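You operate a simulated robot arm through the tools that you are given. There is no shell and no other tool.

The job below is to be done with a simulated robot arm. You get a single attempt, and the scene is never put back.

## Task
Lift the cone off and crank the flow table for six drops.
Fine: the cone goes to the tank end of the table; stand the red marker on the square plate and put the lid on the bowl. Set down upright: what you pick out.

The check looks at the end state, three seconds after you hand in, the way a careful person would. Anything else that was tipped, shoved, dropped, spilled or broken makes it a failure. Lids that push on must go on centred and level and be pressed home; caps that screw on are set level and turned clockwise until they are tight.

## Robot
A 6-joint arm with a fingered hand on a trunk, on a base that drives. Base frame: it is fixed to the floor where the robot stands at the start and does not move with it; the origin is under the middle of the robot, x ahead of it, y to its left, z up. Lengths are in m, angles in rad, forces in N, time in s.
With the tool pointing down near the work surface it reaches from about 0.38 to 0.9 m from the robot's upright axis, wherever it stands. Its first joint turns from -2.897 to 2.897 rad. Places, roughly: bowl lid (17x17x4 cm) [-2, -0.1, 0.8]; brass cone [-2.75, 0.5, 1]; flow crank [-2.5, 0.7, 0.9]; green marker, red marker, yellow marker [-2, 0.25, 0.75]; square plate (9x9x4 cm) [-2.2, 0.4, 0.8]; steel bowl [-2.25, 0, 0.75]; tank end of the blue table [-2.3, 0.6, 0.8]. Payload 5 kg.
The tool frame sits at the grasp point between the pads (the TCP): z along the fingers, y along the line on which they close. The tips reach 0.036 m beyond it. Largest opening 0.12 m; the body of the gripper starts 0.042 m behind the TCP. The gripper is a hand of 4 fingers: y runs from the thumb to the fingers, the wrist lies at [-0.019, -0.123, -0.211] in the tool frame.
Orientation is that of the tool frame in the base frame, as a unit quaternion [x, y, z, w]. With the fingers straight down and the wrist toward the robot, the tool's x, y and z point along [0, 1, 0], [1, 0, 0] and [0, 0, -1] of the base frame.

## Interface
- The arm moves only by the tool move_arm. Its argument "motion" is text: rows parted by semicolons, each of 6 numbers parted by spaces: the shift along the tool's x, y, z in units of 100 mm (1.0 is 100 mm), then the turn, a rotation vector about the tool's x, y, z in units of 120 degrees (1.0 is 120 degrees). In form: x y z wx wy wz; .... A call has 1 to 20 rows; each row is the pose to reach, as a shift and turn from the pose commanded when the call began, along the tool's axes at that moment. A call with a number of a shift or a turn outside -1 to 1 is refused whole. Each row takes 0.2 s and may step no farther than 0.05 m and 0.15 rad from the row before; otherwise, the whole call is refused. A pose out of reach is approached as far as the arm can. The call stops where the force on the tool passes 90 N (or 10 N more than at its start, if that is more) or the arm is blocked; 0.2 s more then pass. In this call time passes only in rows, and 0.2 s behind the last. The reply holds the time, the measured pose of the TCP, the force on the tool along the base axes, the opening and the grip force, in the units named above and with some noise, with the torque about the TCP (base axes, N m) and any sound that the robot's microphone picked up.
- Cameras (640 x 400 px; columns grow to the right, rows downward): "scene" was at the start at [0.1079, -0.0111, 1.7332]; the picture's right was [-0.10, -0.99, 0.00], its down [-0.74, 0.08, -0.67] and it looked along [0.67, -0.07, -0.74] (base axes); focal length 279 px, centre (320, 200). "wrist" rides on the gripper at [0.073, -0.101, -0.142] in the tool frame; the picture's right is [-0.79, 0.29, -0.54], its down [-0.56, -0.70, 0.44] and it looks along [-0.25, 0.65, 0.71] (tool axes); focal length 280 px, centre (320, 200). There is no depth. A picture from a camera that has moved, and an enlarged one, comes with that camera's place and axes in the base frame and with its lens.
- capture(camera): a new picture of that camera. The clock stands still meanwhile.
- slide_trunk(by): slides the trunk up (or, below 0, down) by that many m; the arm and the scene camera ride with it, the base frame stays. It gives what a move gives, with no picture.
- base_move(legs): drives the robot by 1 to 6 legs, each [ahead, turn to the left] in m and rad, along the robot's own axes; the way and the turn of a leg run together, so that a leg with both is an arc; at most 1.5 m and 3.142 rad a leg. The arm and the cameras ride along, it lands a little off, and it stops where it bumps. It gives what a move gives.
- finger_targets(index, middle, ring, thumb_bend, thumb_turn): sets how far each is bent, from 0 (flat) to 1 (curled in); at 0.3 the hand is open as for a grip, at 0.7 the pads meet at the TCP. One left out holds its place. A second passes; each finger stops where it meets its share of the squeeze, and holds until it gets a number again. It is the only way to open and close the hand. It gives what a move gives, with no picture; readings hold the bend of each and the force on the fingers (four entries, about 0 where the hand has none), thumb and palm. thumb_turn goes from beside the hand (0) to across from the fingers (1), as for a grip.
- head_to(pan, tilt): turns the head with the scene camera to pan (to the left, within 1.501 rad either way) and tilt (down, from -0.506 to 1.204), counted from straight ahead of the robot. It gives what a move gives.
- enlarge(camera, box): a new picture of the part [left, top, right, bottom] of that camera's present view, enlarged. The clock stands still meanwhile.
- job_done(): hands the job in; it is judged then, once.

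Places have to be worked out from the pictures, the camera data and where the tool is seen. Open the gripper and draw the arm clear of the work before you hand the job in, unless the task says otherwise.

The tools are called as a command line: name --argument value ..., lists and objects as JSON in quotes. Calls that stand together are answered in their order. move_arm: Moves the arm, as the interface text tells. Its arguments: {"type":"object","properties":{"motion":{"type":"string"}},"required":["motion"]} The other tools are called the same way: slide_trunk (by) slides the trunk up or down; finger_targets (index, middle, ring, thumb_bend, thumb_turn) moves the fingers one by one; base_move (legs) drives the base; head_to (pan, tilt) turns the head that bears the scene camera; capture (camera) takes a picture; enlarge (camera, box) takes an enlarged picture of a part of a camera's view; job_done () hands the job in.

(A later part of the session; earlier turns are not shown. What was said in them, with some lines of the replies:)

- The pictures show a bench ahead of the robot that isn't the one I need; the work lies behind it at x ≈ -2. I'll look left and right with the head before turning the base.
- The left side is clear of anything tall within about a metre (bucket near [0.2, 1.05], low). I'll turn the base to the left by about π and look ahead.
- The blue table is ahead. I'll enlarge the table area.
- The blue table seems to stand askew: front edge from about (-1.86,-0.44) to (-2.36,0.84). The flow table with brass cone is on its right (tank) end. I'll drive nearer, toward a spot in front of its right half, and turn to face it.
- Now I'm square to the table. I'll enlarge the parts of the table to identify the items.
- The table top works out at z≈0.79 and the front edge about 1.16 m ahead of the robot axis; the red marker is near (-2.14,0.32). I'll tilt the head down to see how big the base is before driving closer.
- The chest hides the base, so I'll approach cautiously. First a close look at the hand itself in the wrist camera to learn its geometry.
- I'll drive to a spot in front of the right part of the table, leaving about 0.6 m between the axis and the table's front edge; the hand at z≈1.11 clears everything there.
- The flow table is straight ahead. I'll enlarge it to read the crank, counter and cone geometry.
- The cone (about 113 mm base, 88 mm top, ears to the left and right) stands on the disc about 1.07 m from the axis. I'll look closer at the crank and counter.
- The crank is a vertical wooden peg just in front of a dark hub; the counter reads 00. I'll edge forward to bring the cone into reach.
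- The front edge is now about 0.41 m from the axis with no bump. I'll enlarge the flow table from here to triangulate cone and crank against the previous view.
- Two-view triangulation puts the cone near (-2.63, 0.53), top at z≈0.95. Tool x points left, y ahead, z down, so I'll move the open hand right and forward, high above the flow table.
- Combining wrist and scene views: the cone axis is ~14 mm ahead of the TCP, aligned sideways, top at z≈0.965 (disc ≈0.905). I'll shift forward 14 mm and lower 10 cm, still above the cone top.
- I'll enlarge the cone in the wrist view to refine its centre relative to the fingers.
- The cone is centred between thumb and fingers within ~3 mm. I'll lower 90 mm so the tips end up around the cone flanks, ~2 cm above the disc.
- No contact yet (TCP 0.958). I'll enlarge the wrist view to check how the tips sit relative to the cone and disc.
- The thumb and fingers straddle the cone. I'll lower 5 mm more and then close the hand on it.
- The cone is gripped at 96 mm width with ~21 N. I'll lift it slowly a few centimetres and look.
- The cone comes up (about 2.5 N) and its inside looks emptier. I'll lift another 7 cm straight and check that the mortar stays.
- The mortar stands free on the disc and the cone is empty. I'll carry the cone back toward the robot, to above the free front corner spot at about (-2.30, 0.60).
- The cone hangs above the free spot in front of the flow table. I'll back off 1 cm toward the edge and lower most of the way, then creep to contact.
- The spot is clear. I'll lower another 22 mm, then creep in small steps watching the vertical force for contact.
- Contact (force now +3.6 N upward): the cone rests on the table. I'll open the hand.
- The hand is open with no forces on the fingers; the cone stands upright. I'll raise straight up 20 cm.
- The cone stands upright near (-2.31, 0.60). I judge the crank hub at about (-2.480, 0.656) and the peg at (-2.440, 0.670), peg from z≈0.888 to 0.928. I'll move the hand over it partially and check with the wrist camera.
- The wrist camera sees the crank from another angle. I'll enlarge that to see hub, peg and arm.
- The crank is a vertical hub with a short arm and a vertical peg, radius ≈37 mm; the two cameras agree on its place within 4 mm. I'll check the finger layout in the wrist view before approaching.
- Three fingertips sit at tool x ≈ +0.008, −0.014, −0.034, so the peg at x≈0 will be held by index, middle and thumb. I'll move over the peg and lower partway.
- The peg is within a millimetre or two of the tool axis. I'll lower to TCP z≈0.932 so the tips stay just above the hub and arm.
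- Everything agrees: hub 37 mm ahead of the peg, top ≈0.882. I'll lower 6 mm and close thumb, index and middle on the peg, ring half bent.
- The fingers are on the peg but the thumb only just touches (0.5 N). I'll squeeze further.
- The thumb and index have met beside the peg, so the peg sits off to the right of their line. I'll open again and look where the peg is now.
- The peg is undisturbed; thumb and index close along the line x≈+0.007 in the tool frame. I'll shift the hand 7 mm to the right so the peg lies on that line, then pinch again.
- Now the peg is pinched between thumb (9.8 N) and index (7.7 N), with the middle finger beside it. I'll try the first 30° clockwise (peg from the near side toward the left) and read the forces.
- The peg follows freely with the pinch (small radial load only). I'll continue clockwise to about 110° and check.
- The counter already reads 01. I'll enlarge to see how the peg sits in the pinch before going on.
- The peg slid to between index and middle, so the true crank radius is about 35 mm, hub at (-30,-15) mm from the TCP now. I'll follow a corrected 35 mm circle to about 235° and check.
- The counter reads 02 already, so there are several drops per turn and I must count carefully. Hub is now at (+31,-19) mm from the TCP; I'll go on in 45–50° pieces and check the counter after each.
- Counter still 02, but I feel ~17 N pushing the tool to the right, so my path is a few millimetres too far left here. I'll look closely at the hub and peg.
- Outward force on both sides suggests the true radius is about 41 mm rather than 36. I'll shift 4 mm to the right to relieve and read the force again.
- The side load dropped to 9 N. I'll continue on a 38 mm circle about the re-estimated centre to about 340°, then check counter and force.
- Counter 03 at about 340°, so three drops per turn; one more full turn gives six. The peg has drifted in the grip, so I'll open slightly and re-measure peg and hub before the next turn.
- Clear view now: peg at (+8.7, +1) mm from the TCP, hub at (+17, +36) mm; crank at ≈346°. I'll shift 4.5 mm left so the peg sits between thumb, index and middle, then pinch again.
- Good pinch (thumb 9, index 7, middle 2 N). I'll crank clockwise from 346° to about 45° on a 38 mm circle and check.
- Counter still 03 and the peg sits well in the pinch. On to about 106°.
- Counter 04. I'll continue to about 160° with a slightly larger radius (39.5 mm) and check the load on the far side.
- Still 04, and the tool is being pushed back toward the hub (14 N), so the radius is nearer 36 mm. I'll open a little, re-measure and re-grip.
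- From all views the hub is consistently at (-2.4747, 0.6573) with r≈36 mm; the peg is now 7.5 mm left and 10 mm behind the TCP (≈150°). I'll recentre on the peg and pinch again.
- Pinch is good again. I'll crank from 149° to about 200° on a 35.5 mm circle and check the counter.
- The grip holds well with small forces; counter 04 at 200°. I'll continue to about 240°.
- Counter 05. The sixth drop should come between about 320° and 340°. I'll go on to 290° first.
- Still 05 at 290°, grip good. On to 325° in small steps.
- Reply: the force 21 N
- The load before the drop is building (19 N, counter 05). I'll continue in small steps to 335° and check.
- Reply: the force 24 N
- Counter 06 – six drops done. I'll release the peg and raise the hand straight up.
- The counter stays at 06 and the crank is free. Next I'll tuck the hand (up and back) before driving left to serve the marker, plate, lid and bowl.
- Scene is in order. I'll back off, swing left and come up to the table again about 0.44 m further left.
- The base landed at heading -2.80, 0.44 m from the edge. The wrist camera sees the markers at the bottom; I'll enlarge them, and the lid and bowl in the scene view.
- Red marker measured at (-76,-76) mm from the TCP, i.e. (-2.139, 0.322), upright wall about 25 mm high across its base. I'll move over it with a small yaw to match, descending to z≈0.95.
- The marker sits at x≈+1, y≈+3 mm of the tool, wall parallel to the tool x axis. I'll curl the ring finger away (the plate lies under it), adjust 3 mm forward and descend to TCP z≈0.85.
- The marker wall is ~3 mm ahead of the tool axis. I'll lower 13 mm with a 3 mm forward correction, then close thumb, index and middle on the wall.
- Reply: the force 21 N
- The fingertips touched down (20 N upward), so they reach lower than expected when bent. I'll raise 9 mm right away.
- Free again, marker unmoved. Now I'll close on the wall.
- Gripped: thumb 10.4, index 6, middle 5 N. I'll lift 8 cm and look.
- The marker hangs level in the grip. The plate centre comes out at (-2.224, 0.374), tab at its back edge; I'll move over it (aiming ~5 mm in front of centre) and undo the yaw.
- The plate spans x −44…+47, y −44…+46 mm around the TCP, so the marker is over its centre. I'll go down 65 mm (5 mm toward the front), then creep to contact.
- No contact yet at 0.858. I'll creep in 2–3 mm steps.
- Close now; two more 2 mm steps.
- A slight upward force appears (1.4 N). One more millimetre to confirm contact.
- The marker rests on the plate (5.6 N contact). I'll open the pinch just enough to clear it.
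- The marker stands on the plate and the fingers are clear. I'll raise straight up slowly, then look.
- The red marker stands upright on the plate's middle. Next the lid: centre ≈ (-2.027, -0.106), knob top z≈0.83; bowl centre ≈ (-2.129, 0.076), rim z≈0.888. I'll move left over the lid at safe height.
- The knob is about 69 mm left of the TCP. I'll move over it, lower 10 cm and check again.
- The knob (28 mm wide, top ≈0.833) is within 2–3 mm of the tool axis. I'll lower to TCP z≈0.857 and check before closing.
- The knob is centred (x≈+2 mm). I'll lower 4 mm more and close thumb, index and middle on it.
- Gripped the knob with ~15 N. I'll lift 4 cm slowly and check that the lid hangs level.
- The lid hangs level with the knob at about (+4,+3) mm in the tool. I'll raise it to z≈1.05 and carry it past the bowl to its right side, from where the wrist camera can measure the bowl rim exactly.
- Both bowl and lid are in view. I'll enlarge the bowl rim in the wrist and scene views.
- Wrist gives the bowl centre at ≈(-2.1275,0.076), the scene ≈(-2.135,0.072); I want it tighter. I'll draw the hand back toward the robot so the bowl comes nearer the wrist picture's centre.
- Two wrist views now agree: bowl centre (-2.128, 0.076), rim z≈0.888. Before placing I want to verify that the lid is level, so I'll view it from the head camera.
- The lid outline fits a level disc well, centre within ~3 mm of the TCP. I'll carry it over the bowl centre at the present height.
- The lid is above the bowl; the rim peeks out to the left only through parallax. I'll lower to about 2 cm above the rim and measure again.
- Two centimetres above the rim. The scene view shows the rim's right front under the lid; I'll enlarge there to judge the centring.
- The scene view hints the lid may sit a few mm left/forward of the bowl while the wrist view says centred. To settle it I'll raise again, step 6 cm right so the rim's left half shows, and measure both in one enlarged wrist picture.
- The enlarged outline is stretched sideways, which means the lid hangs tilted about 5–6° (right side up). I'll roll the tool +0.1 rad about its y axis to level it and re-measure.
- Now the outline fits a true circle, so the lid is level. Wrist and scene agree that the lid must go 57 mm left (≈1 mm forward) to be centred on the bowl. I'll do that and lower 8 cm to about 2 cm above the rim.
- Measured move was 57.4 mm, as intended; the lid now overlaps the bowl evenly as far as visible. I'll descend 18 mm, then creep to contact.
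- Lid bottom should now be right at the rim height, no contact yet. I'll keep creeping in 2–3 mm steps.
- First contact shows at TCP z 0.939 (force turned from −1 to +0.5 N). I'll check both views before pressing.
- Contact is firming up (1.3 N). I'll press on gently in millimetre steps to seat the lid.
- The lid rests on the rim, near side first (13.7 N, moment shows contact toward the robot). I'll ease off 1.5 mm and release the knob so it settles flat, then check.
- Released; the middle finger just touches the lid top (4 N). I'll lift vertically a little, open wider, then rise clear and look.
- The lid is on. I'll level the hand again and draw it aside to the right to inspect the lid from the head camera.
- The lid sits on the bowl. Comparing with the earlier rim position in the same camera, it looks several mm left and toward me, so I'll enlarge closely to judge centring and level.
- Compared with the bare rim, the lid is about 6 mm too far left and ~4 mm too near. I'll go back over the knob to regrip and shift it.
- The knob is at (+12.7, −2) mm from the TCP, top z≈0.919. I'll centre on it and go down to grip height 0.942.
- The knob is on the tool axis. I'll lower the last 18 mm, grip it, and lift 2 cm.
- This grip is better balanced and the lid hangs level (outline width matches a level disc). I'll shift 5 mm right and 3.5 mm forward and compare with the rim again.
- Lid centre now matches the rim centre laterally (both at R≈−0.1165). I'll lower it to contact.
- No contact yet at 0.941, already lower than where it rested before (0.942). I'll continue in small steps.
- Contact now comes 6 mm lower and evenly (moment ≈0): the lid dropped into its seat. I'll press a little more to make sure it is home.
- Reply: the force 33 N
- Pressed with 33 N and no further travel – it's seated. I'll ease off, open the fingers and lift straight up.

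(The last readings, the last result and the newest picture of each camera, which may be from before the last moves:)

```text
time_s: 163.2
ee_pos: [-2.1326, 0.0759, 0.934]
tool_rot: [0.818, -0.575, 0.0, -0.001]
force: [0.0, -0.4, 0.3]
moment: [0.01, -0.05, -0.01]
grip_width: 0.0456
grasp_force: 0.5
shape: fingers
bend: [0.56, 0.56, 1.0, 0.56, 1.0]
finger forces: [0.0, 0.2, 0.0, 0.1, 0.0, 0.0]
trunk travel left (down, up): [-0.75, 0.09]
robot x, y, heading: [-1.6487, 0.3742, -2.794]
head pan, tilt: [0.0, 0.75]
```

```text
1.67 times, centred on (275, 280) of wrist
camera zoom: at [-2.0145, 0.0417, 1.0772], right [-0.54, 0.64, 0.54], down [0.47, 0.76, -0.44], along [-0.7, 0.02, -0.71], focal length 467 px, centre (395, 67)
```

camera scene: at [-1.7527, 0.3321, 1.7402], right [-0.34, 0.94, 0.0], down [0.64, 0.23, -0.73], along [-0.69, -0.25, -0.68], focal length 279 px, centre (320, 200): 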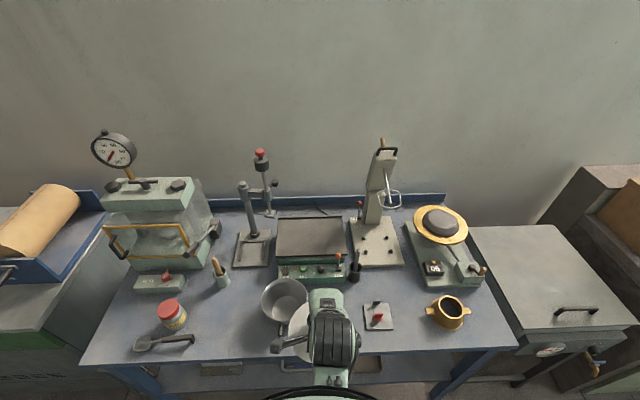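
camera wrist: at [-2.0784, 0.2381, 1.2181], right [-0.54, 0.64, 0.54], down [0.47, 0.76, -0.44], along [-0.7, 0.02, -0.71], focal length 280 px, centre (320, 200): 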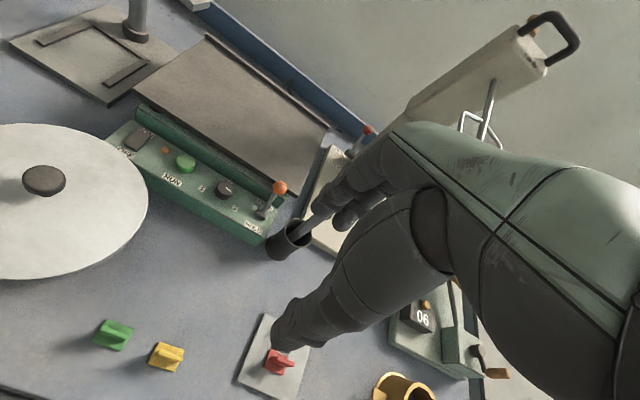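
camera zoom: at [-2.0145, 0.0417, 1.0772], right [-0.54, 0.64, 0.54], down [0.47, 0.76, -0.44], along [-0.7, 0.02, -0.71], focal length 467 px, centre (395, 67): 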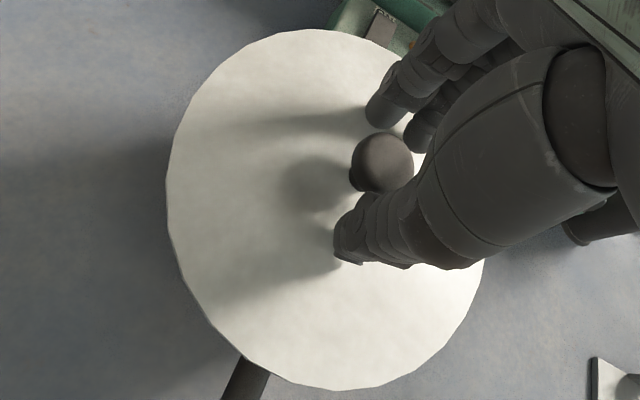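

Fingers are free of the knob. I'll rise straight up and move aside to inspect.

move_arm --motion "0 0 -0.1 0 0 0; 0 0 -0.4 0 0 0; 0 0 -0.7 0 0 0; 0 0 -1.0 0 0 0"

move_arm --motion "-0.3 0 -0.1 0 0 0; -0.6 0 -0.3 0 0 0; -0.9 0 -0.4 0 0 0; -1.0 0 -0.4 0 0 0"

move_arm --motion "-0.3 0 0 0 0 0; -0.6 0 0 0 0 0; -0.9 0 0 0 0 0; -1.0 0 0 0 0 0"

enlarge --camera "scene" --box '[262, 268, 326, 332]'

enlarge --camera "wrist" --box '[0, 100, 200, 300]'

```text
time_s: 164.2
ee_pos: [-2.1343, 0.0755, 1.0355]
tool_rot: [0.818, -0.575, 0.0, 0.0]
force: [0.3, 0.4, 0.2]
moment: [-0.01, -0.02, -0.02]
grip_width: 0.0457
grasp_force: 0.1
shape: fingers
bend: [0.56, 0.56, 1.0, 0.56, 1.0]
finger forces: [0.1, 0.0, 0.0, 0.0, 0.0, 0.1]
trunk travel left (down, up): [-0.75, 0.09]
robot x, y, heading: [-1.6473, 0.3741, -2.794]
head pan, tilt: [0.0, 0.75]
```

```text
time_s: 165.2
ee_pos: [-2.1687, 0.1703, 1.075]
tool_rot: [0.819, -0.574, 0.0, 0.0]
force: [-0.3, -0.8, 0.1]
moment: [0.01, 0.04, 0.01]
grip_width: 0.0459
grasp_force: 0.0
shape: fingers
bend: [0.56, 0.56, 1.0, 0.56, 1.0]
finger forces: [0.0, 0.0, 0.1, 0.0, 0.0, 0.0]
trunk travel left (down, up): [-0.75, 0.09]
robot x, y, heading: [-1.6477, 0.3737, -2.792]
head pan, tilt: [0.0, 0.75]
```

```text
time_s: 166.2
ee_pos: [-2.2012, 0.2647, 1.0744]
tool_rot: [0.818, -0.575, -0.001, 0.001]
force: [0.7, 0.3, -0.6]
moment: [0.0, 0.04, 0.0]
grip_width: 0.0456
grasp_force: 0.0
shape: fingers
bend: [0.56, 0.56, 1.0, 0.56, 1.0]
finger forces: [0.0, 0.1, 0.0, 0.0, 0.0, 0.1]
trunk travel left (down, up): [-0.75, 0.09]
robot x, y, heading: [-1.6443, 0.3713, -2.794]
head pan, tilt: [0.0, 0.75]
```

```text
6.25 times, centred on (294, 300) of scene
camera zoom: at [-1.7535, 0.3325, 1.7401], right [-0.34, 0.94, 0.0], down [0.64, 0.23, -0.73], along [-0.69, -0.25, -0.68], focal length 1745 px, centre (482, -425)
```

zoom: 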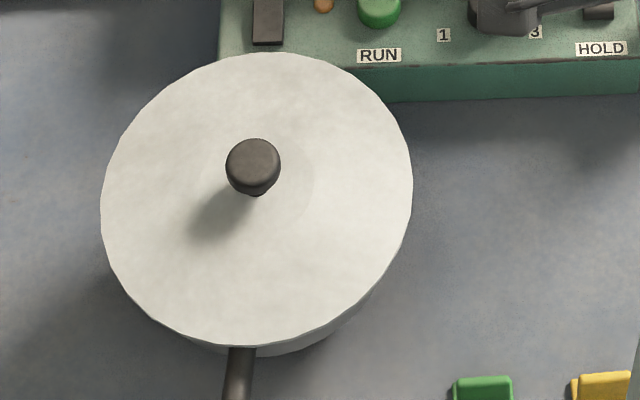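

```text
2.00 times, centred on (100, 200) of wrist
camera zoom: at [-2.0822, 0.2309, 1.2172], right [-0.54, 0.65, 0.54], down [0.47, 0.76, -0.44], along [-0.7, 0.02, -0.71], focal length 561 px, centre (760, 200)
```

zoom: 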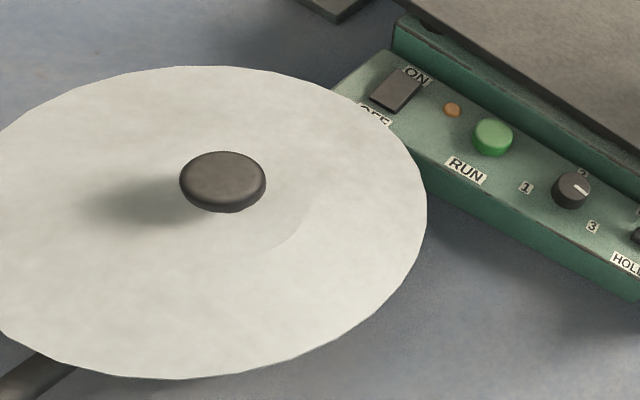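

The lid is now centred on the rim (overhang 14/11 px left/right, 9/12 top/bottom) and level. I'll do a final check of the rest of the table.

capture --camera "scene"

move_arm --motion "0.2 -0.3 -0.3 0 0 0; 0.4 -0.6 -0.5 0 0 0; 0.5 -0.9 -0.7 0 0 0; 0.5 -1.0 -0.7 0 0 0"

enlarge --camera "scene" --box '[290, 200, 500, 345]'

capture --camera "wrist"

```text
taken
camera scene: at [-1.7535, 0.3325, 1.7401], right [-0.34, 0.94, 0.0], down [0.64, 0.23, -0.73], along [-0.69, -0.25, -0.68], focal length 279 px, centre (320, 200)
```

scene: 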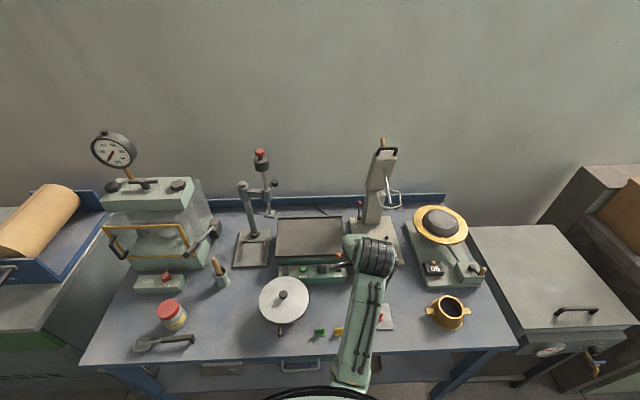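

```text
time_s: 167.2
ee_pos: [-2.0975, 0.2497, 1.1392]
tool_rot: [0.818, -0.575, 0.0, 0.0]
force: [-0.8, 0.0, 0.3]
moment: [-0.02, 0.0, 0.04]
grip_width: 0.0457
grasp_force: 0.0
shape: fingers
bend: [0.56, 0.56, 1.0, 0.56, 1.0]
finger forces: [0.0, 0.0, 0.0, 0.0, 0.0, 0.0]
out of reach, approached as far as the arm can: row 3, 4
trunk travel left (down, up): [-0.75, 0.09]
robot x, y, heading: [-1.6485, 0.3682, -2.798]
head pan, tilt: [0.0, 0.75]
```

```text
2.76 times, centred on (395, 272) of scene
camera zoom: at [-1.7534, 0.3323, 1.7401], right [-0.34, 0.94, 0.0], down [0.64, 0.23, -0.73], along [-0.69, -0.25, -0.68], focal length 770 px, centre (113, 0)
```

zoom: 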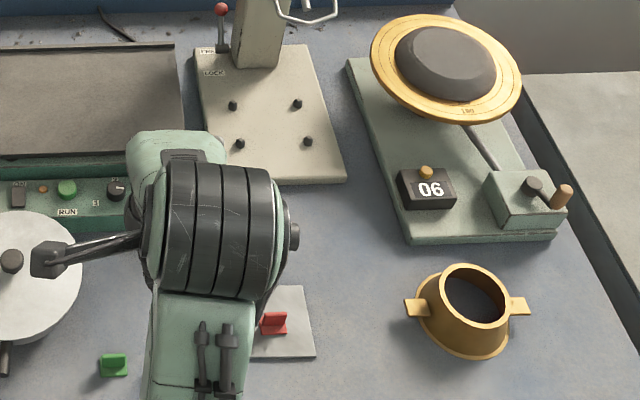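

```text
taken
camera wrist: at [-1.9778, 0.2159, 1.2818], right [-0.54, 0.65, 0.54], down [0.47, 0.76, -0.44], along [-0.7, 0.02, -0.71], focal length 280 px, centre (320, 200)
```

wrist: 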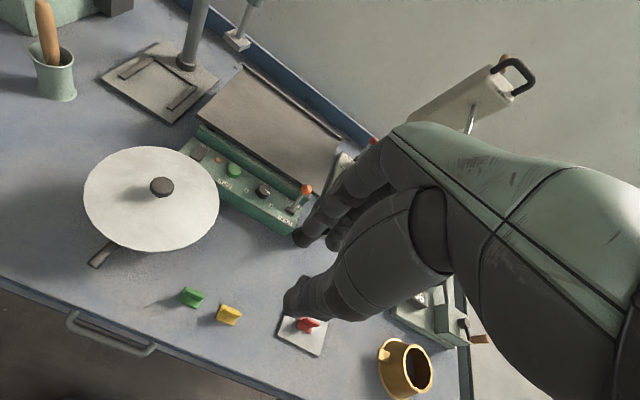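

Everything is in place: counter 06, cone upright at the tank end, red marker on the plate, lid on the bowl, other markers untouched. I'll open the hand fully and back the robot away from the table.

finger_targets --index 0.3 --middle 0.3 --ring 0.3 --thumb_bend 0.3

base_move --legs '[[-0.5, 0]]'

capture --camera "scene"

enlarge --camera "scene" --box '[200, 190, 440, 300]'

```text
time_s: 168.2
ee_pos: [-2.0979, 0.2494, 1.139]
tool_rot: [0.818, -0.576, 0.0, 0.0]
force: [-0.7, 0.3, -0.1]
moment: [-0.01, 0.01, -0.01]
grip_width: 0.1229
grasp_force: 0.1
shape: fingers
bend: [0.3, 0.3, 0.3, 0.3, 0.98]
finger forces: [0.0, 0.0, 0.0, 0.0, 0.0, 0.0]
trunk travel left (down, up): [-0.75, 0.09]
robot x, y, heading: [-1.6492, 0.3747, -2.795]
head pan, tilt: [0.0, 0.75]
```

```text
time_s: 171.4
ee_pos: [-1.6289, 0.419, 1.1393]
tool_rot: [0.818, -0.576, 0.0, 0.0]
force: [-1.0, -0.6, 0.5]
moment: [-0.03, -0.03, -0.01]
grip_width: 0.1232
grasp_force: 0.1
shape: fingers
bend: [0.3, 0.3, 0.3, 0.3, 0.98]
finger forces: [0.0, 0.1, 0.0, 0.1, 0.0, 0.0]
trunk travel left (down, up): [-0.75, 0.09]
robot x, y, heading: [-1.1783, 0.5403, -2.798]
head pan, tilt: [0.0, 0.75]
```

```text
taken
camera scene: at [-1.2847, 0.5006, 1.7401], right [-0.34, 0.94, 0.0], down [0.64, 0.23, -0.73], along [-0.69, -0.25, -0.68], focal length 279 px, centre (320, 200)
```

scene: 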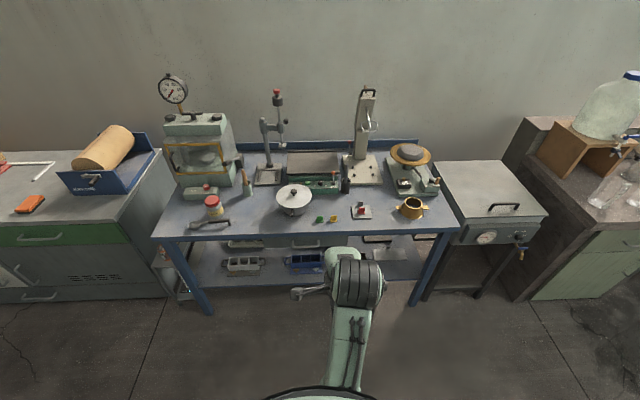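

```text
2.67 times, centred on (320, 245) of scene
camera zoom: at [-1.2847, 0.5006, 1.7401], right [-0.34, 0.94, 0.0], down [0.64, 0.23, -0.73], along [-0.69, -0.25, -0.68], focal length 744 px, centre (320, 80)
```

zoom: 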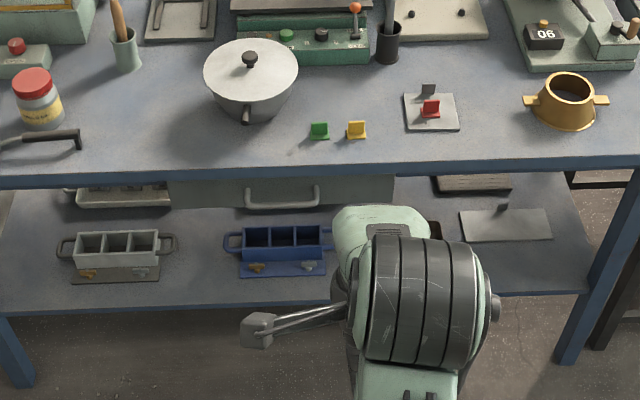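

The overview shows the finished state: lid level on the bowl, red marker upright on the square plate, cone upright at the tank end, counter at 06, arm clear and hand open. I'm handing the job in.

job_done

```text
The job is handed in.
```

The job is handed in. In the last overview picture, every part of the task looked finished:

- **Cone:** lifted off the flow table and standing upright at the tank end, near (-2.31, 0.60). The mortar stayed on the disc.
- **Drops:** the flow table was cranked clockwise and the counter reads 06.
- **Red marker:** standing near the middle of the square plate.
- **Bowl lid:** centred and level on the rim. The first placement was a few millimetres off. I lifted it, shifted it and set it down again; it then dropped about 6 mm lower and held under a 33 N press.

The fingertips touched a surface lightly three times: about 2 N, probably on the disc edge, while I was re-gripping the crank; about 20 N beside the red marker before I picked it up, probably on the table; and about 4 N on the lid top just after I first let it go. The pictures showed nothing moved by the first two; the lid was lifted and placed again after the third. The green and yellow markers, jar, cups and other equipment look untouched.

I opened the hand and backed the robot 0.5 m away from the table before handing in.
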